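You operate a simulated robot arm through the tools that you are given. There is no shell and no other tool. Be economical: measure what you need, move in short steps, check, and stop when the job is done.

The job below is to be done with a simulated two-armed robot. You get a single attempt, and the scene is never put back.

JOB
Zero the gauge, squeeze-test the red sample and sort it by the reading.
Fine: steady the gauge while you work its lever, and leave the lever raised; 25 to 35 newton goes to GOOD, all else to REWORK.

Only the result counts: the job must be done as asked and must still hold three seconds after the hand-in. Knocking over, shifting, dropping, spilling or breaking anything else fails it.

ROBOT AND FRAMES
Two 6-joint arms with two-finger parallel grippers on one trunk, on a base that drives. Base frame: it is fixed to the floor where the robot stands at the start and does not move with it; the origin is under the middle of the robot, x ahead of it, y to its left, z up. Units: mm, degrees, N and s.
The left shoulder is at the start at [60, 187, 1122], the right one opposite. With the tool pointing down near the work surface each hand reaches from about 220 to 620 mm from the robot's upright axis, wherever it stands, measured 20 degrees to its own side. Places, roughly: zero key [500, 0, 800]; slot of the squeeze gauge [400, 0, 800]; gauge lever [500, -100, 900]; inside of the green tray [700, -500, 800]; inside of the orange tray [700, -700, 800]. Payload 1.57 kg a hand.
The TCP of each hand is the grasp point between the finger pads, 30 mm short of the fingertips. In the tool frame z runs along the fingers and y along their closing line. Largest opening 110 mm; finger width 24, thickness 12; the body of the gripper, 48 by 112 mm, starts 78 mm behind the TCP.
Orientation is that of the tool frame in the base frame, as [roll, pitch, yaw] about the fixed x, y, z axes, in that order (R = Rz(yaw) Ry(pitch) Rx(roll)). With the fingers straight down and closing along the base's y, the tool's x points along the base's -x, its y along +y and its z along -z.

CONTROLS
- The arms move only by the tool move_arm. It takes "left_increments", "right_increments" or both (then of equal length, played together; a hand with none holds still); each is a list of rows, each an object (a shift or turn left out is 0, a gripper value left out holds the last) with "delta_pos": the shift along the tool's x, y, z in mm, a list of three; "rot": the turn, a rotation vector about the tool's x, y, z in degrees, a list of three; "claw": the opening, from 0 (shut) to 1 (fully open). In form: [{"delta_pos": [x, y, z], "rot": [wx, wy, wz], "claw": claw}, ...]. A call has 1 to 12 rows; each row shifts and turns the commanded pose from where the row before left it, along the tool's axes as they then stand. Each row takes 0.2 s and may step no farther than 50 mm and 8.6 degrees from the row before; otherwise, or with a gripper value out of range, the whole call is refused. A pose out of reach is approached as far as the arm can. The call stops where the force on the tool passes 90 N (or 10 N more than at its start, if that is more) or the arm is blocked; 0.2 s more then pass. Each finger travels about 153 mm/s and halts on what it meets, pressing with about 36 N; the grip force reading is that of the motor and also rises with nothing between the fingers. The clock runs only during rows and for 0.2 s after the last one: add rows that do not move to give the fingers time. It gives the time, the measured TCP pose, the force on the tool (base axes), the opening and the grip force at its end, in the units of the frame above (readings bear some noise).
- Cameras (640 x 400 px; columns grow to the right, rows downward): "scene" is now at [10.7, 7.1, 1653.5]; the picture's right is [-0.21, -0.98, 0.00], its down [-0.79, 0.17, -0.58] and it looks along [0.57, -0.12, -0.81] (base axes); focal length 271 px, centre (320, 200). "left" rides on the left gripper at [70, -16, -141] in its tool frame; the picture's right is [0.23, 0.97, 0.00], its down [-0.86, 0.20, -0.48] and it looks along [-0.47, 0.11, 0.88] (tool axes); focal length 222 px, centre (320, 200). "right" rides on the right gripper at [70, 16, -141] in its tool frame; the picture's right is [-0.23, 0.97, 0.00], its down [-0.86, -0.20, -0.48] and it looks along [-0.47, -0.11, 0.88] (tool axes); focal length 222 px, centre (320, 200).
- grab_frame(camera): a new picture of that camera. No time passes.
- slide_trunk(by): slides the trunk up (or, below 0, down) by that many mm; the arms and the scene camera ride with it, the base frame stays. It gives what a move gives, with no picture.
- roll_base(legs): drives the robot by 1 to 6 legs, each [ahead, left, turn to the left] in mm, mm and degrees, along the robot's own axes; the way and the turn of a leg run together, so that a leg with both is an arc; at most 1500 mm and 180 degrees a leg. The arms and the cameras ride along, it lands a little off, and it stops where it bumps. It gives what a move gives.
- turn_head(pan, tilt): turns the head with the scene camera to pan (to the left, within 86 degrees either way) and tilt (down, from -29 to 69), counted from straight ahead of the robot. It gives what a move gives.
- measure_at(camera, pixels): for up to 12 pixels [column, row] of the newest picture of that camera ("zoom" is the newest enlarged one), the place [x, y, z] in the base frame of the surface seen there, good to about 2 mm, but the place of the scene camera against the robot may be out by one fixed shift of up to 25 mm in any direction. No time passes.
- inspect(camera, box): a new picture of the part [left, top, right, bottom] of that camera's present view, enlarged. No time passes.
- close_job(): hands the job in; it is judged then, once.

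Keep the steps short. Do not move on a guess: measure, check each grasp and each placing, and mend mistakes. In all there are 80 turns and 62 pictures (those below and enlarged ones count). Leave the grippers open and the arms clear of the work at the hand-in unless told otherwise, and finish with a single line.

The tools are called as name(argument=value, ...) on one line, values as JSON. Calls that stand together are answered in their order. move_arm: Moves the arms, as the interface text tells. Its arguments: {"type":"object","properties":{"left_increments":{"type":"array","items":{"type":"object","properties":{"delta_pos":{"type":"array","items":{"type":"number"}},"rot":{"type":"array","items":{"type":"number"}},"claw":{"type":"number"}}}},"right_increments":{"type":"array","items":{"type":"object","properties":{"delta_pos":{"type":"array","items":{"type":"number"}},"rot":{"type":"array","items":{"type":"number"}},"claw":{"type":"number"}}}}},"required":[]} The other tools are called the same way: slide_trunk (by) slides the trunk up or down; roll_base (legs) drives the base; turn_head (pan, tilt) turns the head that bears the scene camera; grab_frame (camera) takes a picture; measure_at (camera, pixels) gives the place of the surface under pixels of a picture; inspect (camera, box) takes an enlarged picture of a part of a camera's view; close_job () hands the job in.

At the start:

```text
clock: 0.0
left_position: [468.5, 33.1, 1223.1]
left_tcp_rot: [-180.0, 0.1, -179.9]
left_wrist_force: [0.2, -1.4, -0.3]
left_opening: 110.2
left_grip_force: 0.0
right_position: [314.5, -369.3, 1134.7]
right_tcp_rot: [-180.0, 0.0, 180.0]
right_wrist_force: [0.7, 0.1, -1.5]
right_opening: 110.0
right_grip_force: 0.1
trunk travel left (down, up): [-750.0, 240.0]
robot x, y, heading: [-1.5, 1.5, 0.1]
head pan, tilt: [-12.2, 54.3]
```

scene: 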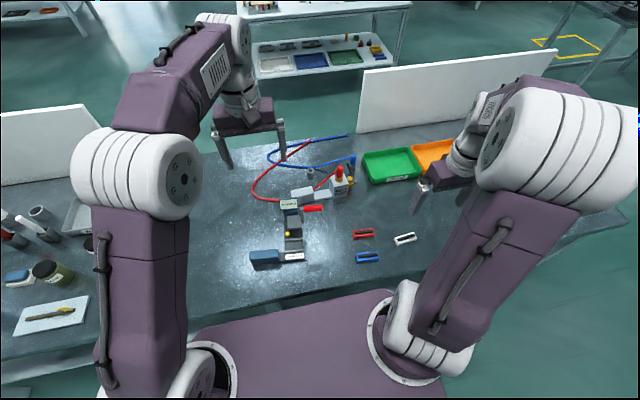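
right: 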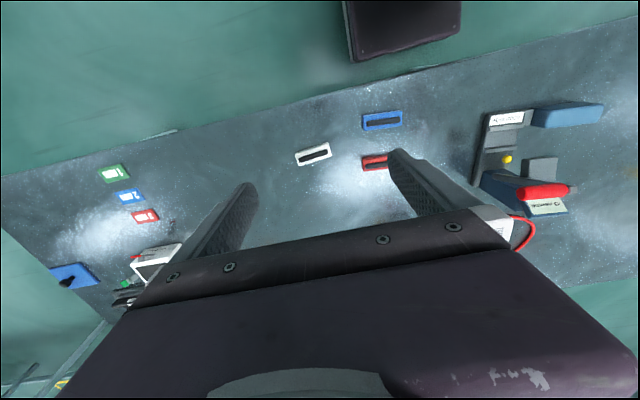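
left: 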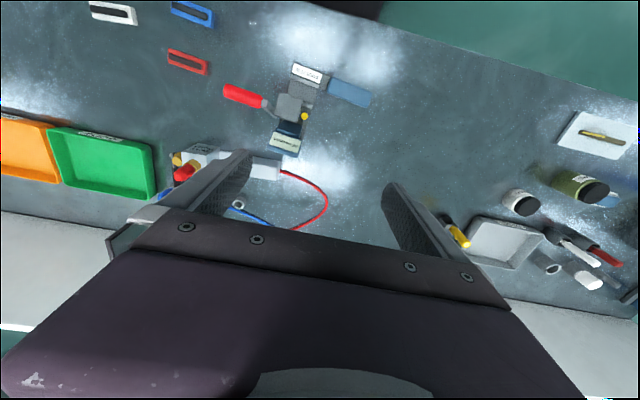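

I see the gauge near (293,230) in the scene view, and the red sample near (364,233). First I enlarge both regions.

inspect(camera="scene", box=[230, 160, 390, 280])

inspect(camera="left", box=[150, 40, 390, 190])

```text
3.33 times, centred on (310, 220) of scene
```

zoom: 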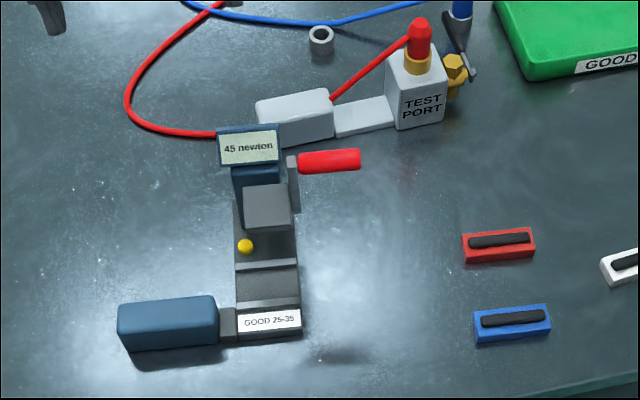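

```text
2.67 times, centred on (270, 115) of left
```

zoom: 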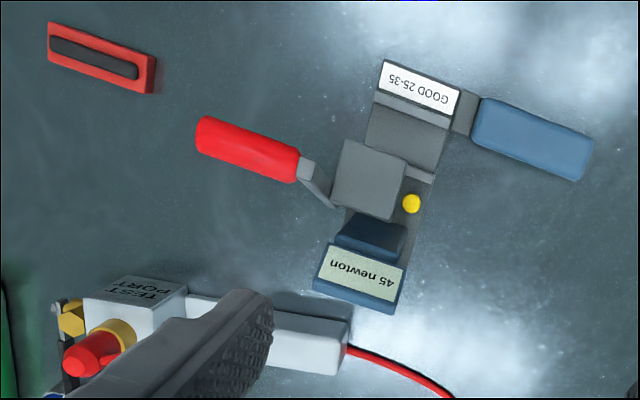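

The gauge reads "45 newton" while empty. The blue handle is for steadying it, the yellow knob is the zero key, and the red lever is on the right. I measure these in the left zoom, and the same in a fresh scene picture.

measure_at(camera="zoom", pixels=[[412, 203], [485, 115], [582, 145], [530, 138], [368, 180], [205, 133], [290, 162], [312, 170], [402, 140], [418, 90], [372, 240], [360, 275]])

measure_at(camera="left", pixels=[[168, 55], [206, 70], [186, 62], [170, 48], [209, 63], [205, 75], [290, 170], [302, 140], [316, 85]])

measure_at(camera="scene", pixels=[[288, 234], [312, 208], [364, 232], [390, 165], [430, 155], [264, 254], [369, 257]])

```text
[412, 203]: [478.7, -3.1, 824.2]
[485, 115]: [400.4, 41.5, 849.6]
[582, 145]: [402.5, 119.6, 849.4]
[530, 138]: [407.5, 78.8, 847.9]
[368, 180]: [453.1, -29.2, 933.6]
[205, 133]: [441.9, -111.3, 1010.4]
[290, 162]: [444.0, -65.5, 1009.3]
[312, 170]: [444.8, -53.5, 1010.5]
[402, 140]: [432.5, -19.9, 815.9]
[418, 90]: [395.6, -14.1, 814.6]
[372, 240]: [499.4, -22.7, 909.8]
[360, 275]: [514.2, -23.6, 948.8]
```

```text
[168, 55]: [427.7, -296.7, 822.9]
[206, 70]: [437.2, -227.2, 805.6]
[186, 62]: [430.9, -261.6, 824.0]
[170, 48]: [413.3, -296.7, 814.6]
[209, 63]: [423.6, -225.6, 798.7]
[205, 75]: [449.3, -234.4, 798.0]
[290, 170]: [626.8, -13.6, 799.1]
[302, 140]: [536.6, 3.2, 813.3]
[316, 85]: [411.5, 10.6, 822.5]
```

```text
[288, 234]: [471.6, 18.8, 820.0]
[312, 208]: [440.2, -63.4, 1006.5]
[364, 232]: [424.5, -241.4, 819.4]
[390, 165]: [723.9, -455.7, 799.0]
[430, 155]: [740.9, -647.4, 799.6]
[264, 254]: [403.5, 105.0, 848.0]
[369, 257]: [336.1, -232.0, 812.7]
```

The left camera agrees with the base frame, and the scene camera is off by about (-7, +20, -4). I move the left hand back and down for a close oblique look at the gauge.

move_arm(left_increments=[{"delta_pos": [30, 8, 28]}, {"delta_pos": [30, 8, 28]}, {"delta_pos": [30, 8, 28]}, {"delta_pos": [30, 8, 28]}, {"delta_pos": [30, 8, 28]}, {"delta_pos": [20, 7, 20]}])

grab_frame(camera="left")

```text
clock: 1.4
left_position: [296.9, 79.8, 1061.4]
left_tcp_rot: [180.0, 0.1, -179.9]
left_wrist_force: [-0.3, -0.1, 0.1]
left_opening: 110.1
left_grip_force: 0.1
right_position: [313.6, -371.4, 1133.8]
right_tcp_rot: [-180.0, -0.1, -180.0]
right_wrist_force: [-0.1, 0.1, -0.1]
right_opening: 110.3
right_grip_force: 0.1
trunk travel left (down, up): [-750.0, 240.0]
robot x, y, heading: [0.7, -1.5, -0.0]
head pan, tilt: [-12.2, 54.3]
```

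```text
56 pictures are left
```

left: 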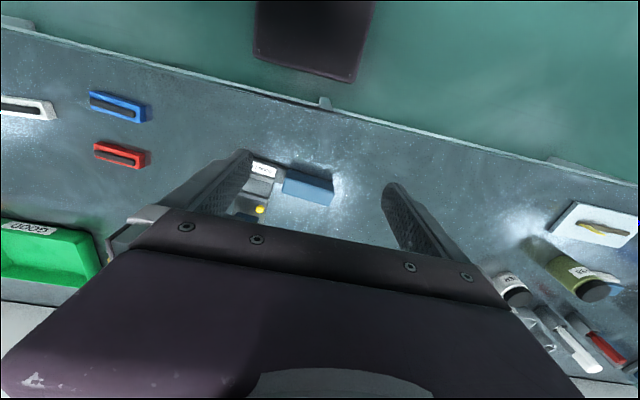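

The fingers hide the gauge from there. I take a tighter scene enlargement and go to a better pose over the gauge.

inspect(camera="scene", box=[265, 195, 329, 267])

move_arm(left_increments=[{"delta_pos": [-43, -2, -3]}, {"delta_pos": [-43, -2, -3]}, {"delta_pos": [-43, -2, -3]}, {"delta_pos": [-43, -2, -3]}])

inspect(camera="left", box=[130, 20, 390, 190])

```text
5.56 times, centred on (297, 231) of scene
```

zoom: 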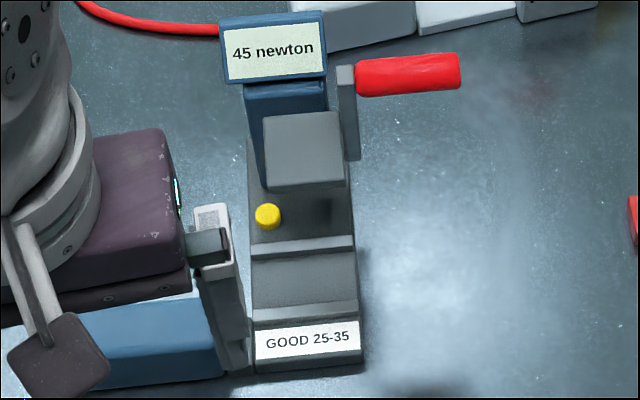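

```text
clock: 2.4
left_position: [472.1, 69.4, 1073.2]
left_tcp_rot: [-180.0, -0.1, 180.0]
left_wrist_force: [1.1, -0.4, 0.1]
left_opening: 109.9
left_grip_force: 0.1
right_position: [316.0, -370.0, 1133.0]
right_tcp_rot: [-180.0, -0.1, -180.0]
right_wrist_force: [-0.1, -0.1, 0.8]
right_opening: 109.9
right_grip_force: 0.1
trunk travel left (down, up): [-750.0, 240.0]
robot x, y, heading: [-2.2, 0.7, -0.2]
head pan, tilt: [-12.2, 54.3]
```

```text
2.35 times, centred on (260, 105) of left
```

zoom: 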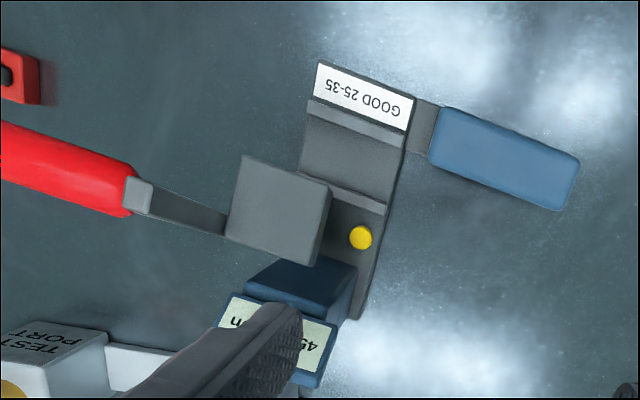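

Now the parts are clear: channel between two lips, head block, key. I measure their edges.

measure_at(camera="zoom", pixels=[[312, 104], [405, 146], [356, 132], [352, 158], [380, 198], [384, 211], [340, 180], [360, 237], [243, 160], [328, 188], [312, 262], [230, 234]])

measure_at(camera="zoom", pixels=[[440, 112], [573, 160], [562, 205], [435, 155], [422, 130], [130, 205], [140, 195], [180, 215], [60, 170], [319, 66], [410, 105], [360, 310]])

```text
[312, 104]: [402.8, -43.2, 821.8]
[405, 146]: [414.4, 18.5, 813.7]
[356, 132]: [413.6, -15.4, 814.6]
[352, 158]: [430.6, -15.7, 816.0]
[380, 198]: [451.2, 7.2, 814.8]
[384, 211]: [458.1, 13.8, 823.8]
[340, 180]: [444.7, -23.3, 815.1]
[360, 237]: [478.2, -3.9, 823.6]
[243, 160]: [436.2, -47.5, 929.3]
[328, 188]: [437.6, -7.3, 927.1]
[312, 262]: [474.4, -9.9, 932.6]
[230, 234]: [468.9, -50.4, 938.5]
```

```text
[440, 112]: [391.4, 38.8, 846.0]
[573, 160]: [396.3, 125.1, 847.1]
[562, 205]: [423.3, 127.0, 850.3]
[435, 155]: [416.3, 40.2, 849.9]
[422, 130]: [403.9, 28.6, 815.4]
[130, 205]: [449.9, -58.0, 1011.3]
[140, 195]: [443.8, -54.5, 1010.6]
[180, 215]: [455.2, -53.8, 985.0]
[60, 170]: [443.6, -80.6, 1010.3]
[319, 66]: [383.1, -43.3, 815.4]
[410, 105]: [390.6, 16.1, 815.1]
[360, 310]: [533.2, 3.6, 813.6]
```

Key top is at (478,-4,824), and the channel spans x about 414–451. The gauge is yawed about -4°. I need a side view of head and slot, so I turn the right hand to look left (+y), which also suits grasping the sample.

move_arm(right_increments=[{"delta_pos": [-35, 30, 9]}, {"delta_pos": [-35, 30, 9]}, {"delta_pos": [-35, 30, 9]}, {"delta_pos": [-35, 30, 9]}, {"rot": [0, 0, -8.2]}, {"rot": [0, 0, -8.2]}, {"rot": [0, 0, -8.2]}, {"rot": [0, 0, -8.2]}, {"rot": [0, 0, -8.2]}, {"rot": [0, 0, -8.2]}, {"rot": [0, 0, -8.2]}, {"rot": [0, 0, -8.2]}])

move_arm(right_increments=[{"rot": [0, 0, -8.2]}, {"rot": [0, 0, -8.2]}, {"rot": [0, 0, -8.2]}, {"rot": [0, -8, 0]}, {"rot": [0, -8, 0]}, {"rot": [0, -8, 0]}, {"rot": [0, -8, 0]}, {"rot": [0, -8, 0]}, {"rot": [0, -8, 0]}])

grab_frame(camera="right")

```text
clock: 5.0
left_position: [471.2, 69.4, 1073.9]
left_tcp_rot: [-180.0, 0.0, 180.0]
left_wrist_force: [0.4, 0.5, 0.6]
left_opening: 110.0
left_grip_force: 0.0
right_position: [453.7, -250.4, 1098.6]
right_tcp_rot: [180.0, 0.0, -114.2]
right_wrist_force: [0.6, -0.4, 0.5]
right_opening: 109.9
right_grip_force: 0.0
trunk travel left (down, up): [-750.0, 240.0]
robot x, y, heading: [-0.7, -1.1, 0.3]
head pan, tilt: [-12.2, 54.3]
```

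```text
clock: 7.0
left_position: [471.4, 68.9, 1073.6]
left_tcp_rot: [-179.9, 0.0, -180.0]
left_wrist_force: [-0.2, 0.3, -0.6]
left_opening: 109.8
left_grip_force: 0.1
right_position: [454.0, -251.9, 1097.2]
right_tcp_rot: [180.0, 48.2, -89.9]
right_wrist_force: [0.1, 0.1, 0.2]
right_opening: 110.0
right_grip_force: 0.0
trunk travel left (down, up): [-750.0, 240.0]
robot x, y, heading: [-0.7, -3.2, -0.0]
head pan, tilt: [-12.2, 54.3]
```

```text
53 pictures are left
```

right: 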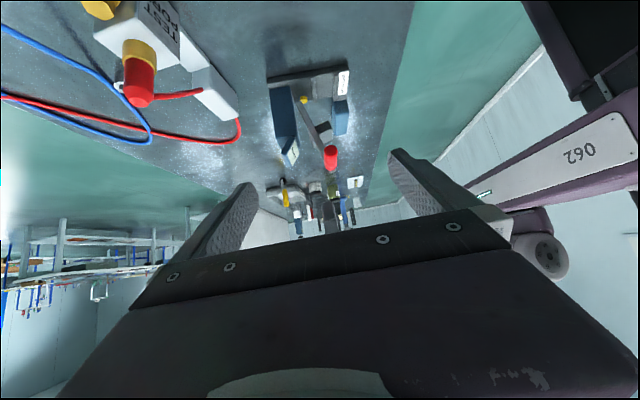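

I see the gauge from its right side, upside down, near (310,115). I enlarge it.

inspect(camera="right", box=[250, 55, 370, 185])

```text
3.08 times, centred on (310, 120) of right
```

zoom: 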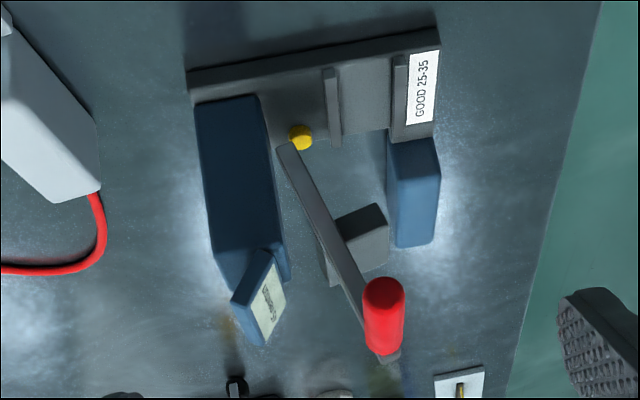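

The lever pivots at the blue column and carries the jaw block down onto the slot. I measure these points.

measure_at(camera="zoom", pixels=[[284, 148], [325, 225], [372, 350], [383, 290], [385, 318], [370, 212], [375, 262], [345, 285], [300, 137], [332, 110], [400, 105], [390, 355]])

measure_at(camera="zoom", pixels=[[404, 110], [398, 60], [335, 75], [341, 105], [326, 105], [370, 100], [370, 70], [385, 235], [270, 180], [265, 250]])

```text
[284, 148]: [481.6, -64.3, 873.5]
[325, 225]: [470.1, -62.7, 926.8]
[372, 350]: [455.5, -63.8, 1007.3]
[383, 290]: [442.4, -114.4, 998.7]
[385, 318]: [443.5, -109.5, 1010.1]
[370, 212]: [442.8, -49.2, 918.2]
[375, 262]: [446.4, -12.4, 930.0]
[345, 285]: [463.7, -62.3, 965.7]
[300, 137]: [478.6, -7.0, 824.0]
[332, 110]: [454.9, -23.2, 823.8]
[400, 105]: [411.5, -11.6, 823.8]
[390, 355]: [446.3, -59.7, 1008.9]
```

```text
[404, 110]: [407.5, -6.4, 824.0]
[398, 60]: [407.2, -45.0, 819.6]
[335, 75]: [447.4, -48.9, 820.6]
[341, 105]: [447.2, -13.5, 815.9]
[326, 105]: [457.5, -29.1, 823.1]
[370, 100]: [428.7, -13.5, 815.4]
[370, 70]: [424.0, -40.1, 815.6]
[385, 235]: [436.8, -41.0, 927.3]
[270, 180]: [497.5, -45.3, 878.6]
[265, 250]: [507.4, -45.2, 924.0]
```

The lever pivots at about (482,-60,873) and the handle is at (444,-85,1003). Next is zeroing: I close the left hand, tilt it 45° so the fingers come in from the left, and bring it near the key.

move_arm(left_increments=[{"rot": [7.5, 0, 0], "claw": 0}, {"rot": [7.5, 0, 0]}, {"rot": [7.5, 0, 0]}, {"rot": [7.5, 0, 0]}, {"rot": [7.5, 0, 0]}, {"rot": [7.5, 0, 0]}, {"delta_pos": [-1.8, 25.6, 32]}, {"delta_pos": [-1.8, 25.6, 32]}, {"delta_pos": [-1.8, 25.6, 32]}, {"delta_pos": [-1.8, 25.6, 32]}])

inspect(camera="scene", box=[230, 170, 350, 270])

```text
clock: 9.2
left_position: [476.0, 53.0, 912.0]
left_tcp_rot: [-135.0, 0.0, -180.0]
left_wrist_force: [-0.2, 0.7, 0.0]
left_opening: 0.1
left_grip_force: 21.2
right_position: [454.8, -250.2, 1097.1]
right_tcp_rot: [179.8, 48.0, -89.9]
right_wrist_force: [0.7, 0.1, -0.1]
right_opening: 109.9
right_grip_force: 0.1
trunk travel left (down, up): [-750.0, 240.0]
robot x, y, heading: [1.6, -0.9, 0.3]
head pan, tilt: [-12.2, 54.3]
```

```text
4.00 times, centred on (290, 220) of scene
```

zoom: 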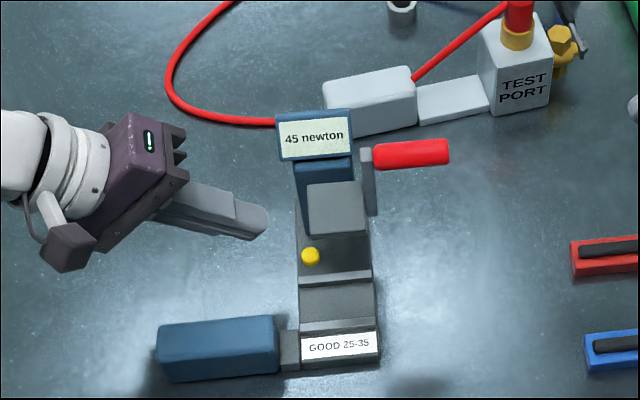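

The fingers are clear to the left of the key. I go along the finger axis to about 14 mm above it, then look.

move_arm(left_increments=[{"delta_pos": [-1.2, 0, 31]}, {"delta_pos": [-1.2, 0, 31]}, {}])

inspect(camera="scene", box=[260, 180, 340, 260])

inspect(camera="right", box=[250, 55, 370, 185])

```text
clock: 10.0
left_position: [475.9, 11.6, 868.2]
left_tcp_rot: [-135.0, 0.0, -180.0]
left_wrist_force: [-0.3, -0.5, -0.6]
left_opening: 0.0
left_grip_force: 21.5
right_position: [453.1, -250.2, 1097.4]
right_tcp_rot: [180.0, 48.1, -89.8]
right_wrist_force: [-0.3, 0.2, 0.6]
right_opening: 110.0
right_grip_force: 0.1
trunk travel left (down, up): [-750.0, 240.0]
robot x, y, heading: [3.3, -2.7, -0.0]
head pan, tilt: [-12.2, 54.3]
```

```text
5.00 times, centred on (300, 220) of scene
```

zoom: 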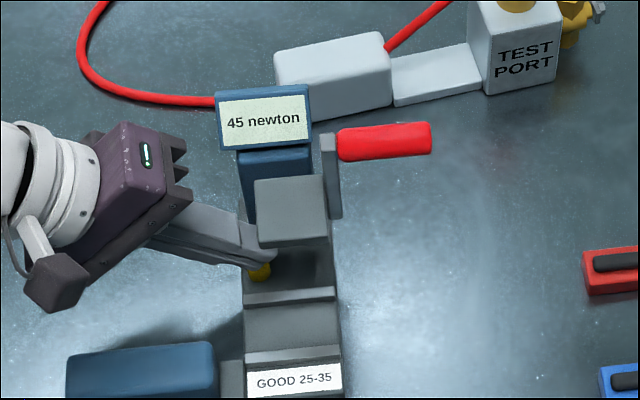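

```text
3.08 times, centred on (310, 120) of right
```

zoom: 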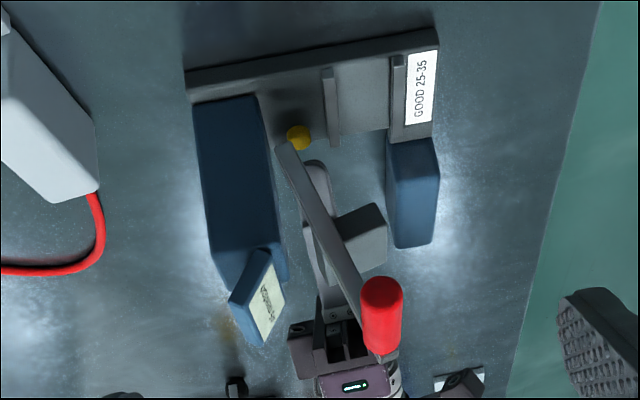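

The fingertip is right above the key. I descend in small steps to press.

move_arm(left_increments=[{"delta_pos": [-1, 5.7, 8.5]}, {"delta_pos": [0, 2.1, 2.1]}, {"delta_pos": [0, 1.4, 1.4]}, {"delta_pos": [0, 1.0, 1.0]}, {}])

inspect(camera="scene", box=[260, 180, 340, 260])

```text
clock: 11.2
left_position: [479.2, 7.6, 851.7]
left_tcp_rot: [-135.1, 0.0, 180.0]
left_wrist_force: [0.5, -0.4, 1.6]
left_opening: 0.0
left_grip_force: 21.4
right_position: [453.1, -251.2, 1098.2]
right_tcp_rot: [-179.9, 48.0, -89.8]
right_wrist_force: [-0.5, -0.8, -0.2]
right_opening: 110.1
right_grip_force: 0.1
trunk travel left (down, up): [-750.0, 240.0]
robot x, y, heading: [2.4, -1.2, 0.0]
head pan, tilt: [-12.2, 54.3]
```

```text
5.00 times, centred on (300, 220) of scene
```

zoom: 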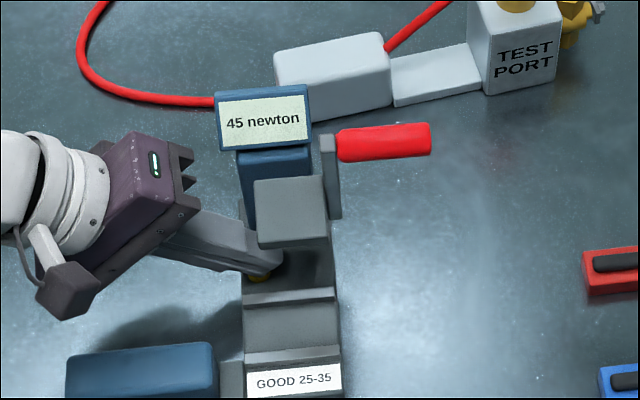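

Force is only 1.6 N, so it's just about touching. I press a little further.

move_arm(left_increments=[{"delta_pos": [0, 1.0, 1.0]}, {"delta_pos": [0, 1.0, 1.0]}, {}])

inspect(camera="scene", box=[260, 180, 340, 260])

```text
clock: 12.0
left_position: [480.1, 6.9, 849.2]
left_tcp_rot: [-134.9, 0.0, 180.0]
left_wrist_force: [0.0, -1.3, 1.9]
left_opening: 0.0
left_grip_force: 21.4
right_position: [453.5, -251.4, 1096.7]
right_tcp_rot: [-180.0, 47.9, -89.8]
right_wrist_force: [0.1, -0.4, 0.1]
right_opening: 110.0
right_grip_force: 0.0
trunk travel left (down, up): [-750.0, 240.0]
robot x, y, heading: [0.1, -0.1, -0.0]
head pan, tilt: [-12.2, 54.3]
```

```text
5.00 times, centred on (300, 220) of scene
```

zoom: 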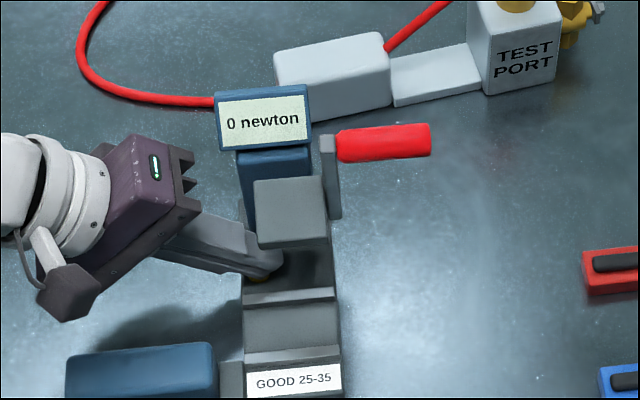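

The display reads "0 newton". I retreat the left hand up and away, untilt, and open.

move_arm(left_increments=[{"delta_pos": [0, -11, -11]}, {"delta_pos": [0, 0, -45]}, {"delta_pos": [0, 0, -45]}, {"delta_pos": [0, -20, -40]}, {"rot": [-7.5, 0, 0]}, {"rot": [-7.5, 0, 0]}, {"rot": [-7.5, 0, 0]}, {"rot": [-7.5, 0, 0]}, {"rot": [-7.5, 0, 0]}, {"rot": [-7.5, 0, 0], "claw": 0.5}])

move_arm(left_increments=[{"rot": [0, 0, 8.5]}, {"rot": [0, 0, 8.5]}, {"rot": [0, 0, 8.5]}, {"rot": [0, 0, 8.5]}, {"rot": [0, 0, 8.5]}, {"rot": [0, 0, 8.5]}, {"rot": [0, 0, 8.5]}, {"rot": [0, 0, 8.5]}, {"rot": [0, 0, 8.5]}, {"rot": [0, 0, 8.5]}, {"rot": [0, 0, 8.5]}])

inspect(camera="scene", box=[230, 170, 350, 270])

```text
clock: 14.2
left_position: [479.9, 85.2, 970.8]
left_tcp_rot: [179.9, 0.2, 180.0]
left_wrist_force: [-0.2, 0.1, -0.5]
left_opening: 55.0
left_grip_force: 0.1
right_position: [452.9, -251.5, 1097.1]
right_tcp_rot: [-180.0, 48.0, -89.8]
right_wrist_force: [-0.7, 0.3, 0.3]
right_opening: 109.7
right_grip_force: 0.0
trunk travel left (down, up): [-750.0, 240.0]
robot x, y, heading: [2.6, 0.1, 0.0]
head pan, tilt: [-12.2, 54.3]
```

```text
clock: 16.6
left_position: [479.5, 86.2, 969.8]
left_tcp_rot: [179.9, 0.0, 86.3]
left_wrist_force: [0.5, 0.5, 1.6]
left_opening: 55.1
left_grip_force: 0.1
right_position: [453.2, -250.4, 1097.6]
right_tcp_rot: [-180.0, 48.0, -89.8]
right_wrist_force: [0.4, 0.0, 0.0]
right_opening: 109.6
right_grip_force: 0.1
trunk travel left (down, up): [-750.0, 240.0]
robot x, y, heading: [1.3, -0.8, 0.1]
head pan, tilt: [-12.2, 54.3]
```

```text
4.00 times, centred on (290, 220) of scene
```

zoom: 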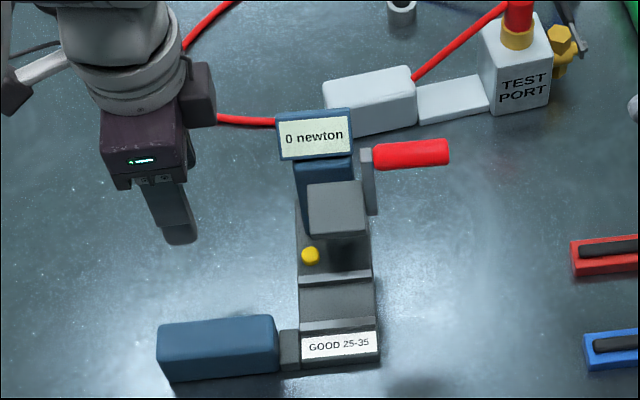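

The display stays at 0. I now straighten the right hand and move so its camera views the red sample from above.

move_arm(right_increments=[{"rot": [0, 8, 0]}, {"rot": [0, 8, 0]}, {"rot": [0, 8, 0]}, {"rot": [0, 8, 0]}, {"rot": [0, 8, 0]}, {"rot": [0, 8, 0]}, {"delta_pos": [-16, 4, 35]}, {"delta_pos": [-16, 4, 35]}, {"delta_pos": [-16, 4, 35]}])

grab_frame(camera="right")

```text
clock: 18.6
left_position: [480.7, 87.0, 969.8]
left_tcp_rot: [180.0, 0.0, 86.4]
left_wrist_force: [-0.1, 0.3, -0.8]
left_opening: 55.1
left_grip_force: 0.0
right_position: [441.4, -202.1, 988.7]
right_tcp_rot: [-179.9, 0.0, -89.8]
right_wrist_force: [-0.3, 0.7, -0.1]
right_opening: 110.2
right_grip_force: 0.1
trunk travel left (down, up): [-750.0, 240.0]
robot x, y, heading: [-1.7, 1.5, 0.0]
head pan, tilt: [-12.2, 54.3]
```

```text
45 pictures are left
```

right: 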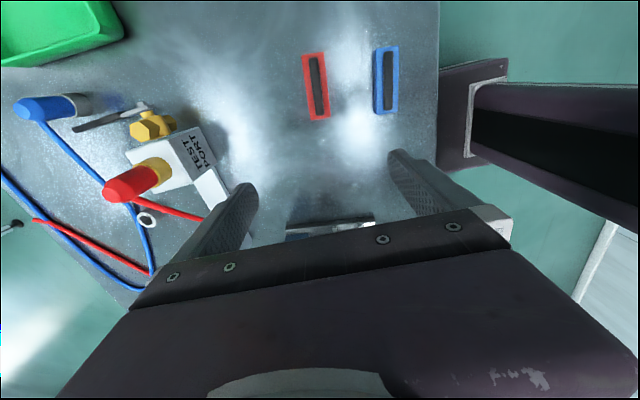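

The red sample is at (316,85). I enlarge it and measure its outline.

inspect(camera="right", box=[270, 30, 370, 135])

```text
3.81 times, centred on (320, 82) of right
```

zoom: 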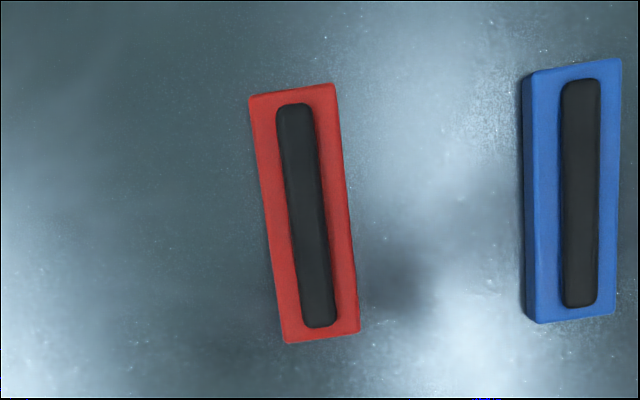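

measure_at(camera="zoom", pixels=[[250, 98], [335, 85], [359, 330], [285, 341], [265, 100], [266, 200], [348, 200], [295, 110], [318, 320], [305, 215], [260, 260]])

```text
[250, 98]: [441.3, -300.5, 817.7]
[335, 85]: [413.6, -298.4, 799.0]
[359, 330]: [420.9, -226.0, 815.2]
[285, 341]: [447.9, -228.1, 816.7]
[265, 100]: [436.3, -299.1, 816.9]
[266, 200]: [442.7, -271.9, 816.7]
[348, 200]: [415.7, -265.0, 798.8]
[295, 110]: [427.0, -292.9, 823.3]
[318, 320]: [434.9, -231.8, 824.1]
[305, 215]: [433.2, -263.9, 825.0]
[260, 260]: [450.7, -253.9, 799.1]
```

The sample body is 27×73×16 mm with a pad on top, centre (431,-264), long axis about 84°. I will grip it by its ends with the fingers tilted 35° forward, so the hand stays clear of the raised jaw when loading. I turn the right hand for that.

move_arm(right_increments=[{"delta_pos": [30, 0, 0]}, {"delta_pos": [30, 0, 0]}, {"rot": [0, 0, 8]}, {"rot": [0, 0, 8]}, {"rot": [0, 0, 8]}, {"rot": [0, 0, 8]}, {"rot": [0, 0, 8]}, {"rot": [0, 0, 8]}, {"rot": [0, 0, 8]}, {"rot": [0, 0, 8]}, {"rot": [0, 0, 8]}, {"rot": [0, 0, 8]}])

move_arm(right_increments=[{"rot": [0, 0, 8]}, {"rot": [0, 0, 8]}, {"rot": [0, -7, 0]}, {"rot": [0, -7, 0]}, {"rot": [0, -7, 0]}, {"rot": [0, -7, 0]}, {"rot": [0, -7, 0]}, {}])

```text
clock: 21.2
left_position: [481.0, 85.5, 970.4]
left_tcp_rot: [-179.9, -0.1, 86.5]
left_wrist_force: [0.1, 0.0, 0.0]
left_opening: 54.9
left_grip_force: 0.0
right_position: [441.5, -263.3, 993.1]
right_tcp_rot: [-180.0, 0.0, -170.0]
right_wrist_force: [-0.1, 0.0, 0.5]
right_opening: 110.1
right_grip_force: 0.0
trunk travel left (down, up): [-750.0, 240.0]
robot x, y, heading: [-0.3, 3.8, -0.0]
head pan, tilt: [-12.2, 54.3]
```

```text
clock: 23.0
left_position: [480.4, 85.7, 971.1]
left_tcp_rot: [-179.9, -0.1, 86.5]
left_wrist_force: [-0.1, -0.3, 0.2]
left_opening: 54.7
left_grip_force: 0.1
right_position: [442.7, -259.3, 993.0]
right_tcp_rot: [179.9, 35.0, 174.2]
right_wrist_force: [0.2, -0.7, -0.5]
right_opening: 110.1
right_grip_force: 0.0
right hand out of reach, approached as far as the arm can: row 5, 6
trunk travel left (down, up): [-750.0, 240.0]
robot x, y, heading: [0.2, -3.1, -0.2]
head pan, tilt: [-12.2, 54.3]
```

The tilted pose is attained. I lower to about 40 mm above the grasp height and check.

move_arm(right_increments=[{"delta_pos": [28.6, -2, 28.4]}, {"delta_pos": [28.6, -2, 28.4]}, {"delta_pos": [28.6, -2, 28.4]}, {}])

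grab_frame(camera="right")

inspect(camera="scene", box=[310, 180, 430, 280])

```text
clock: 24.0
left_position: [480.0, 85.9, 971.2]
left_tcp_rot: [179.9, 0.0, 86.5]
left_wrist_force: [0.4, -0.2, -0.2]
left_opening: 54.9
left_grip_force: 0.0
right_position: [418.7, -263.1, 874.6]
right_tcp_rot: [179.9, 34.9, 174.1]
right_wrist_force: [0.8, 0.4, 0.7]
right_opening: 110.1
right_grip_force: 0.1
trunk travel left (down, up): [-750.0, 240.0]
robot x, y, heading: [-3.5, 1.4, -0.1]
head pan, tilt: [-12.2, 54.3]
```

```text
43 pictures are left
```

right: 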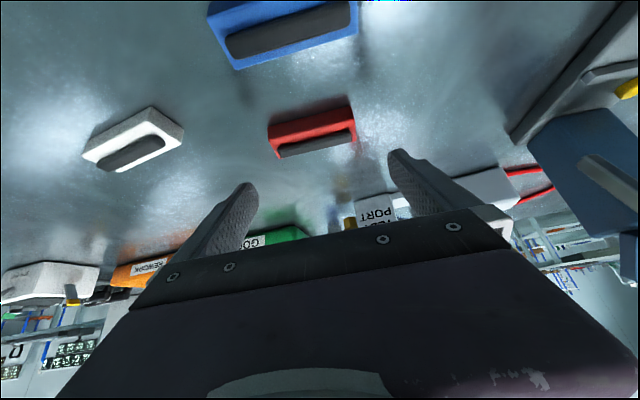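

```text
4.00 times, centred on (370, 230) of scene
```

zoom: 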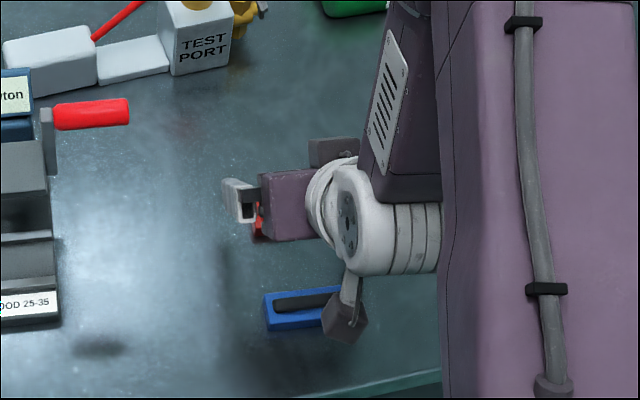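

The sample is centred between the fingers. I go straight down 40 mm and close.

move_arm(right_increments=[{"delta_pos": [11.5, 0, 16.4]}, {"delta_pos": [9.9, 0, 17.5]}, {"claw": 0.5}, {"claw": 0.5}, {"claw": 0.5}, {"claw": 0.5}])

grab_frame(camera="right")

```text
clock: 25.4
left_position: [479.6, 86.0, 970.3]
left_tcp_rot: [-180.0, 0.1, 86.5]
left_wrist_force: [-0.1, -0.6, -0.5]
left_opening: 55.2
left_grip_force: 0.0
right_position: [422.4, -262.5, 834.9]
right_tcp_rot: [-180.0, 35.0, 174.1]
right_wrist_force: [-0.6, 0.3, 0.3]
right_opening: 74.1
right_grip_force: 36.2
trunk travel left (down, up): [-750.0, 240.0]
robot x, y, heading: [6.2, -3.6, 0.1]
head pan, tilt: [-12.2, 54.3]
```

```text
41 pictures are left
```

right: 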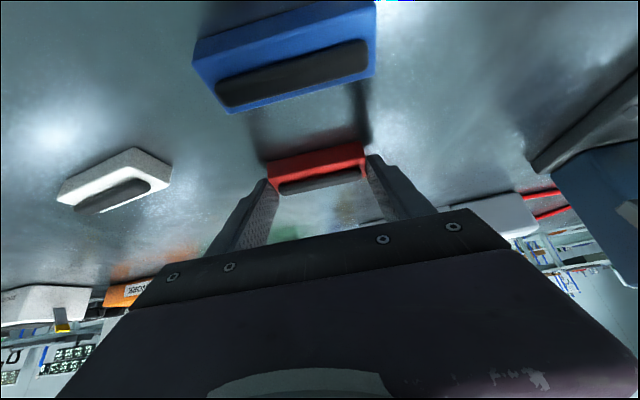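

Grip is firm at 74 mm, 36 N. I lift 37 mm, align to the slot's yaw, and carry the sample over the slot at low height, under the raised jaw.

move_arm(right_increments=[{"delta_pos": [-21.2, 0, -30.3]}, {"rot": [-1.15, 0, -1.64]}, {"delta_pos": [2.77, 40.4, -1.94]}, {"delta_pos": [2.77, 40.4, -1.94]}, {"delta_pos": [2.77, 40.4, -1.94]}, {"delta_pos": [2.77, 40.4, -1.94]}, {}])

inspect(camera="scene", box=[250, 170, 370, 270])

```text
clock: 27.0
left_position: [479.9, 85.0, 971.5]
left_tcp_rot: [-179.9, -0.1, 86.5]
left_wrist_force: [0.0, -0.6, -0.2]
left_opening: 55.1
left_grip_force: 0.0
right_position: [421.1, -100.5, 872.2]
right_tcp_rot: [179.8, 35.0, 176.1]
right_wrist_force: [0.3, 0.1, -0.8]
right_opening: 74.2
right_grip_force: 35.4
trunk travel left (down, up): [-750.0, 240.0]
robot x, y, heading: [2.9, -1.1, -0.1]
head pan, tilt: [-12.2, 54.3]
```

```text
4.00 times, centred on (310, 220) of scene
```

zoom: 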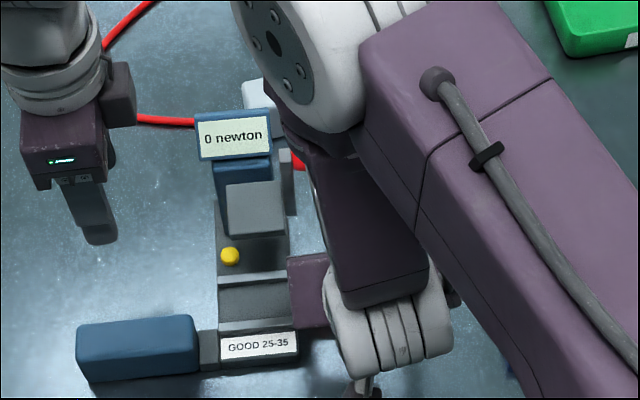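

The forearm passes near the lever in this view. I measure its edge before moving on.

measure_at(camera="zoom", pixels=[[255, 60], [300, 125], [318, 155], [330, 180], [325, 240], [345, 300], [400, 290], [290, 100], [298, 162], [360, 160]])

grab_frame(camera="left")

grab_frame(camera="right")

```text
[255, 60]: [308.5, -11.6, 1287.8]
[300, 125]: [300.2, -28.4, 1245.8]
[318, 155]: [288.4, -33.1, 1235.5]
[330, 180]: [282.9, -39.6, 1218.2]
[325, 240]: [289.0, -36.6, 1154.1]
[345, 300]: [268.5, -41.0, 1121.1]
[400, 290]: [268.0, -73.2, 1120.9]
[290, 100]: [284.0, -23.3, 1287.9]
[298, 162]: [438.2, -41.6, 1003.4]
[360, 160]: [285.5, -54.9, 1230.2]
```

```text
39 pictures are left
```

left: 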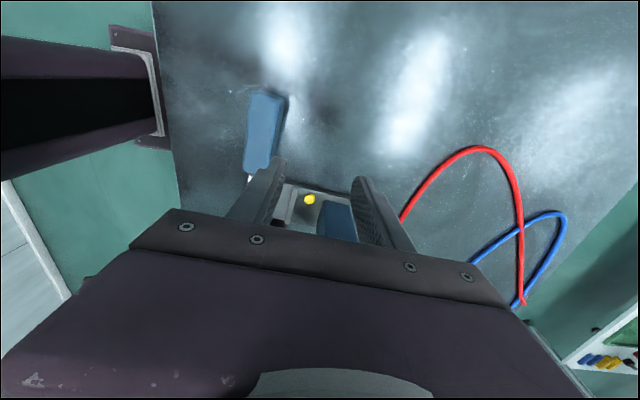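

```text
38 pictures are left
```

right: 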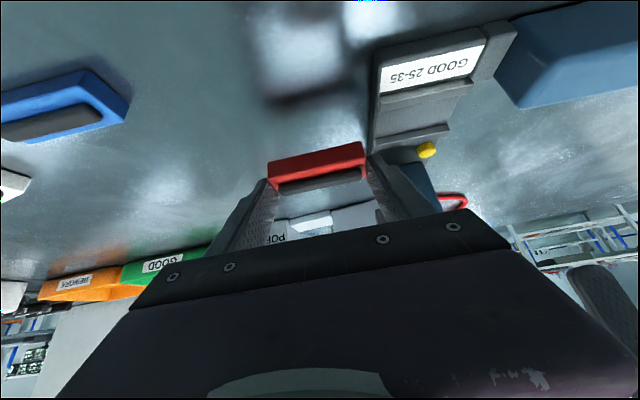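

The forearm is well behind the lever (x about 290). To give it room, I move the left hand 100 mm left first, then bring the sample the remaining 81 mm over the slot.

move_arm(left_increments=[{"delta_pos": [50, 0, 0]}, {"delta_pos": [50, 0, 0]}])

move_arm(right_increments=[{"delta_pos": [2.77, 27, -1.94]}, {"delta_pos": [2.77, 27, -1.94]}, {"delta_pos": [1.5, 27, -1]}, {}])

grab_frame(camera="right")

grab_frame(camera="scene")

```text
clock: 27.6
left_position: [485.9, 187.8, 968.0]
left_tcp_rot: [-180.0, 0.1, 86.6]
left_wrist_force: [0.2, 0.9, 1.2]
left_opening: 55.1
left_grip_force: 0.2
right_position: [420.4, -100.3, 870.8]
right_tcp_rot: [-180.0, 35.0, 176.2]
right_wrist_force: [0.1, 0.4, -0.9]
right_opening: 74.2
right_grip_force: 35.8
trunk travel left (down, up): [-750.0, 240.0]
robot x, y, heading: [2.2, -2.4, -0.1]
head pan, tilt: [-12.2, 54.3]
```

```text
clock: 28.6
left_position: [484.8, 186.5, 968.6]
left_tcp_rot: [-179.9, 0.0, 86.4]
left_wrist_force: [-0.2, -1.0, -0.5]
left_opening: 55.2
left_grip_force: 0.1
right_position: [416.2, -18.6, 870.7]
right_tcp_rot: [180.0, 35.1, 176.2]
right_wrist_force: [0.1, -0.3, -0.9]
right_opening: 73.9
right_grip_force: 36.1
trunk travel left (down, up): [-750.0, 240.0]
robot x, y, heading: [-3.1, -2.1, -0.0]
head pan, tilt: [-12.2, 54.3]
```

```text
37 pictures are left
```

right: 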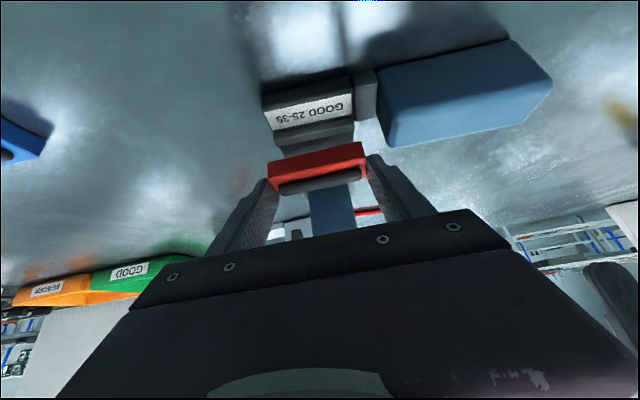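

```text
36 pictures are left
```

scene: 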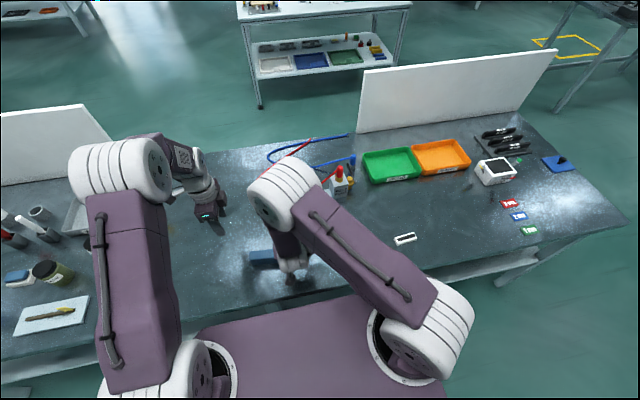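

I measure the held sample against the slot lips in the right camera.

inspect(camera="right", box=[240, 80, 400, 200])

measure_at(camera="right", pixels=[[270, 163], [363, 144], [274, 180], [367, 160], [320, 160], [318, 180], [280, 143], [350, 130]])

```text
3.33 times, centred on (320, 140) of right
```

zoom: 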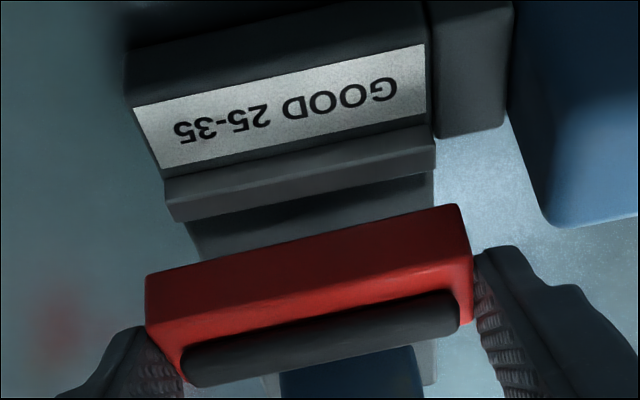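

```text
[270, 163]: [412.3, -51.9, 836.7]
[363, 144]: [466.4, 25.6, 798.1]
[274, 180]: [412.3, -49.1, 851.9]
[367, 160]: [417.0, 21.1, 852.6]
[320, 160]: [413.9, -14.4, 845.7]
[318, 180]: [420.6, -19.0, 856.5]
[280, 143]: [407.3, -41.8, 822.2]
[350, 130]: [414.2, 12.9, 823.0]
```

The sample's front face is about 3 mm behind the front lip, with 5 mm at the back, so it needs +1 mm in x and about -4 mm in y to sit under the jaw. I lower 18 mm.

move_arm(right_increments=[{"delta_pos": [-0.8, -4, 0.6]}, {"delta_pos": [5.2, 0, 7.4]}, {"delta_pos": [4, 0, 5.7]}, {"delta_pos": [1.2, 0, 1.7]}, {}])

inspect(camera="right", box=[240, 80, 400, 200])

```text
clock: 29.8
left_position: [484.3, 186.3, 970.0]
left_tcp_rot: [179.9, 0.0, 86.5]
left_wrist_force: [0.1, 1.0, 0.7]
left_opening: 55.1
left_grip_force: 0.1
right_position: [419.7, -22.8, 854.9]
right_tcp_rot: [179.8, 35.3, 176.1]
right_wrist_force: [7.8, -2.3, 26.6]
right_opening: 74.2
right_grip_force: 35.9
trunk travel left (down, up): [-750.0, 240.0]
robot x, y, heading: [-0.1, -1.9, 0.1]
head pan, tilt: [-12.2, 54.3]
```

```text
3.33 times, centred on (320, 140) of right
```

zoom: 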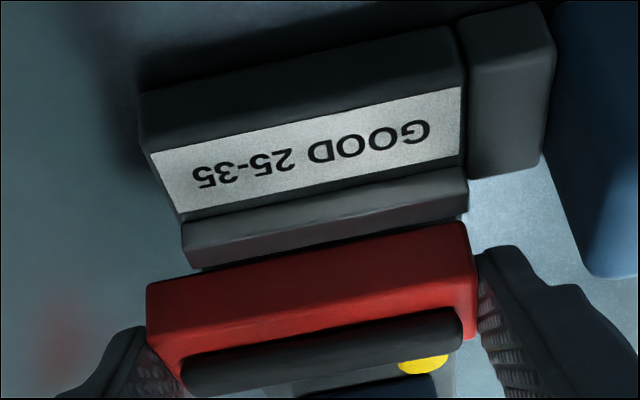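

There is 26 N of contact. I measure whether it's seated in the slot or on a lip.

measure_at(camera="zoom", pixels=[[150, 300], [300, 280], [450, 245], [200, 355], [400, 300], [330, 210], [330, 225], [200, 245], [450, 195], [320, 345], [160, 345]])

```text
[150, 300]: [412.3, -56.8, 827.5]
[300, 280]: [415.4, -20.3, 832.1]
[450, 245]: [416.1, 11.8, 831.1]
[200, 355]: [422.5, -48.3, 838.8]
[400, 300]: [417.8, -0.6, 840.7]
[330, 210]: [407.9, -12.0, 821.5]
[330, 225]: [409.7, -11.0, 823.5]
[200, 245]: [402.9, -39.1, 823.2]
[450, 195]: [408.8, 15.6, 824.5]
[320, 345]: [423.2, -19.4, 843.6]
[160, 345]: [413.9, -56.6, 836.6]
```

Pad top at about 842 and the body between the lips: it's seated. I relax the push, release a few mm each side and withdraw along the fingers.

move_arm(right_increments=[{"delta_pos": [-1.4, 0, -2]}, {"claw": 0.76}, {"claw": 0.76}, {"claw": 0.76}])

inspect(camera="right", box=[240, 80, 400, 200])

```text
clock: 30.8
left_position: [484.9, 187.0, 969.4]
left_tcp_rot: [-179.9, 0.1, 86.6]
left_wrist_force: [0.5, -0.7, 0.6]
left_opening: 55.0
left_grip_force: 0.0
right_position: [416.9, -22.1, 854.3]
right_tcp_rot: [-180.0, 34.9, 176.2]
right_wrist_force: [-0.8, -1.0, 0.4]
right_opening: 83.4
right_grip_force: 0.0
trunk travel left (down, up): [-750.0, 240.0]
robot x, y, heading: [2.1, 3.5, 0.2]
head pan, tilt: [-12.2, 54.3]
```

```text
3.33 times, centred on (320, 140) of right
```

zoom: 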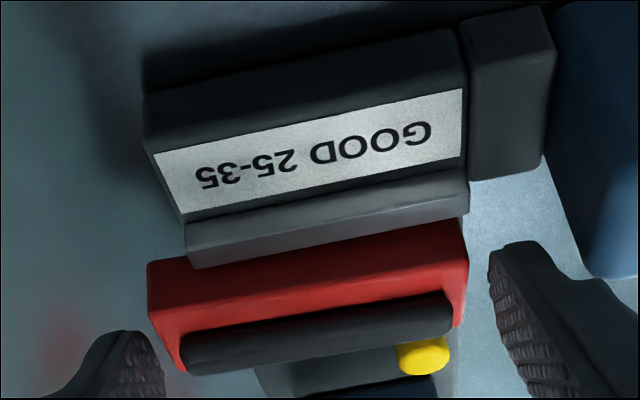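

Released cleanly and the sample sits in the slot. I withdraw the right hand back-up, then right, and straighten it.

move_arm(right_increments=[{"delta_pos": [0, 0, -45]}, {"delta_pos": [0, 0, -45]}, {"delta_pos": [-10, -45, -10]}, {"delta_pos": [-10, -45, -10]}, {"delta_pos": [-10, -45, -10]}, {"delta_pos": [-10, -45, -10]}, {"rot": [0, 7, 0]}, {"rot": [0, 7, 0]}, {"rot": [0, 7, 0]}, {"rot": [0, 7, 0]}, {"rot": [0, 7, 0]}, {}])

inspect(camera="scene", box=[230, 170, 350, 270])

```text
clock: 33.4
left_position: [484.0, 186.1, 968.4]
left_tcp_rot: [180.0, -0.1, 86.5]
left_wrist_force: [0.0, -0.6, -0.1]
left_opening: 55.1
left_grip_force: 0.1
right_position: [413.2, -179.5, 969.9]
right_tcp_rot: [180.0, -0.1, 176.2]
right_wrist_force: [-1.7, -1.0, 0.3]
right_opening: 83.8
right_grip_force: 0.0
right hand out of reach, approached as far as the arm can: row 4, 5, 6, 9
trunk travel left (down, up): [-750.0, 240.0]
robot x, y, heading: [-1.1, 1.1, -0.2]
head pan, tilt: [-12.2, 54.3]
```

```text
4.00 times, centred on (290, 220) of scene
```

zoom: 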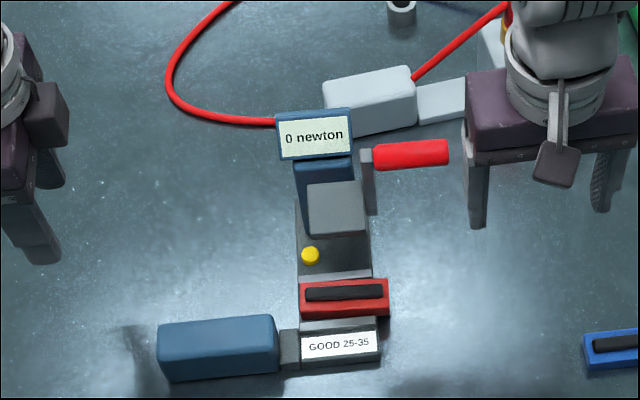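

The sample sits nicely in the slot with the display still at 0. I bring the left hand above the blue handle.

move_arm(left_increments=[{"delta_pos": [-26.9, -17.7, 22]}, {"delta_pos": [-26.9, -17.7, 22]}, {"delta_pos": [-26.9, -17.7, 22]}, {"delta_pos": [-26.9, -17.7, 22]}, {}])

inspect(camera="scene", box=[210, 190, 330, 290])

grab_frame(camera="left")

```text
clock: 34.6
left_position: [409.8, 82.3, 882.2]
left_tcp_rot: [-179.9, 0.0, 86.6]
left_wrist_force: [-0.4, -0.5, 0.1]
left_opening: 54.8
left_grip_force: 0.1
right_position: [414.3, -178.9, 970.4]
right_tcp_rot: [-180.0, 0.0, 176.3]
right_wrist_force: [0.4, 0.0, 0.1]
right_opening: 83.7
right_grip_force: 0.1
trunk travel left (down, up): [-750.0, 240.0]
robot x, y, heading: [0.7, 1.6, 0.1]
head pan, tilt: [-12.2, 54.3]
```

```text
4.00 times, centred on (270, 240) of scene
```

zoom: 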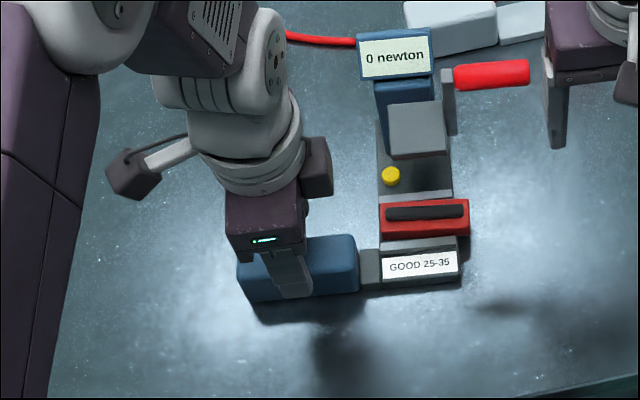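

```text
30 pictures are left
```

left: 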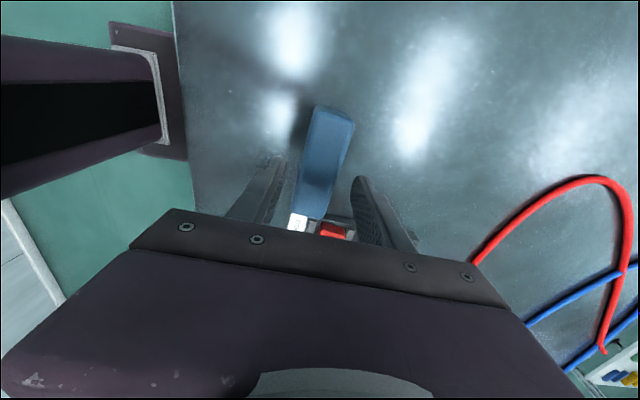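

The handle lies between the fingers. Before closing I measure its sides at the grasp for exact centring.

measure_at(camera="left", pixels=[[306, 150], [344, 150], [300, 180], [334, 180], [314, 115], [353, 130], [325, 150], [318, 180]])

move_arm(left_increments=[{"delta_pos": [0, 0, 20]}, {"delta_pos": [0, 0, 20]}, {"delta_pos": [0, 0, 5]}, {}])

inspect(camera="left", box=[220, 80, 420, 250])

```text
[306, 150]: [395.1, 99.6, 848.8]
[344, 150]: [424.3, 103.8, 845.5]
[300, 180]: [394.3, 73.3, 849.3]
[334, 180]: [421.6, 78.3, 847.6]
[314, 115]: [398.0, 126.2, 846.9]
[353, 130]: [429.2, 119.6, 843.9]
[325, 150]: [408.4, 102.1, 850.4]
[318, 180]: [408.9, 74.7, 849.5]
```

```text
clock: 35.6
left_position: [410.7, 81.2, 837.7]
left_tcp_rot: [180.0, 0.0, 86.6]
left_wrist_force: [-0.4, 0.0, 0.4]
left_opening: 55.1
left_grip_force: 0.2
right_position: [413.6, -179.8, 969.9]
right_tcp_rot: [180.0, 0.0, 176.3]
right_wrist_force: [0.1, 0.2, 0.2]
right_opening: 83.5
right_grip_force: 0.0
trunk travel left (down, up): [-750.0, 240.0]
robot x, y, heading: [1.6, 1.2, 0.2]
head pan, tilt: [-12.2, 54.3]
```

```text
2.35 times, centred on (320, 165) of left
```

zoom: 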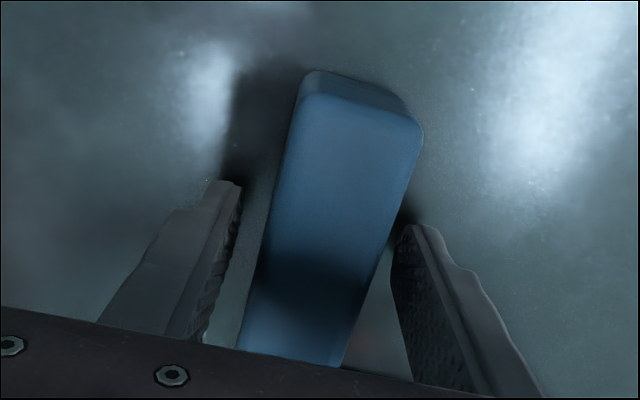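

I measure the finger faces relative to the handle sides here.

measure_at(camera="zoom", pixels=[[222, 190], [205, 330], [230, 240], [410, 230], [400, 260], [400, 330], [268, 240], [380, 260], [240, 330], [350, 330], [290, 150], [415, 150]])

```text
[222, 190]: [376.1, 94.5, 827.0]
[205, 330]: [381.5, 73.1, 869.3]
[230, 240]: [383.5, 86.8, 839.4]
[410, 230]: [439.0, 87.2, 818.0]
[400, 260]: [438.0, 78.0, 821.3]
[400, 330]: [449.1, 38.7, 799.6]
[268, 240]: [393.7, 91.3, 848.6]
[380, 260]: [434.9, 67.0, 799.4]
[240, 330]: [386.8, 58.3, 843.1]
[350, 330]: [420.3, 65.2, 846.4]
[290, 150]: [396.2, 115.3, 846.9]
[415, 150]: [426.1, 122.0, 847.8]
```

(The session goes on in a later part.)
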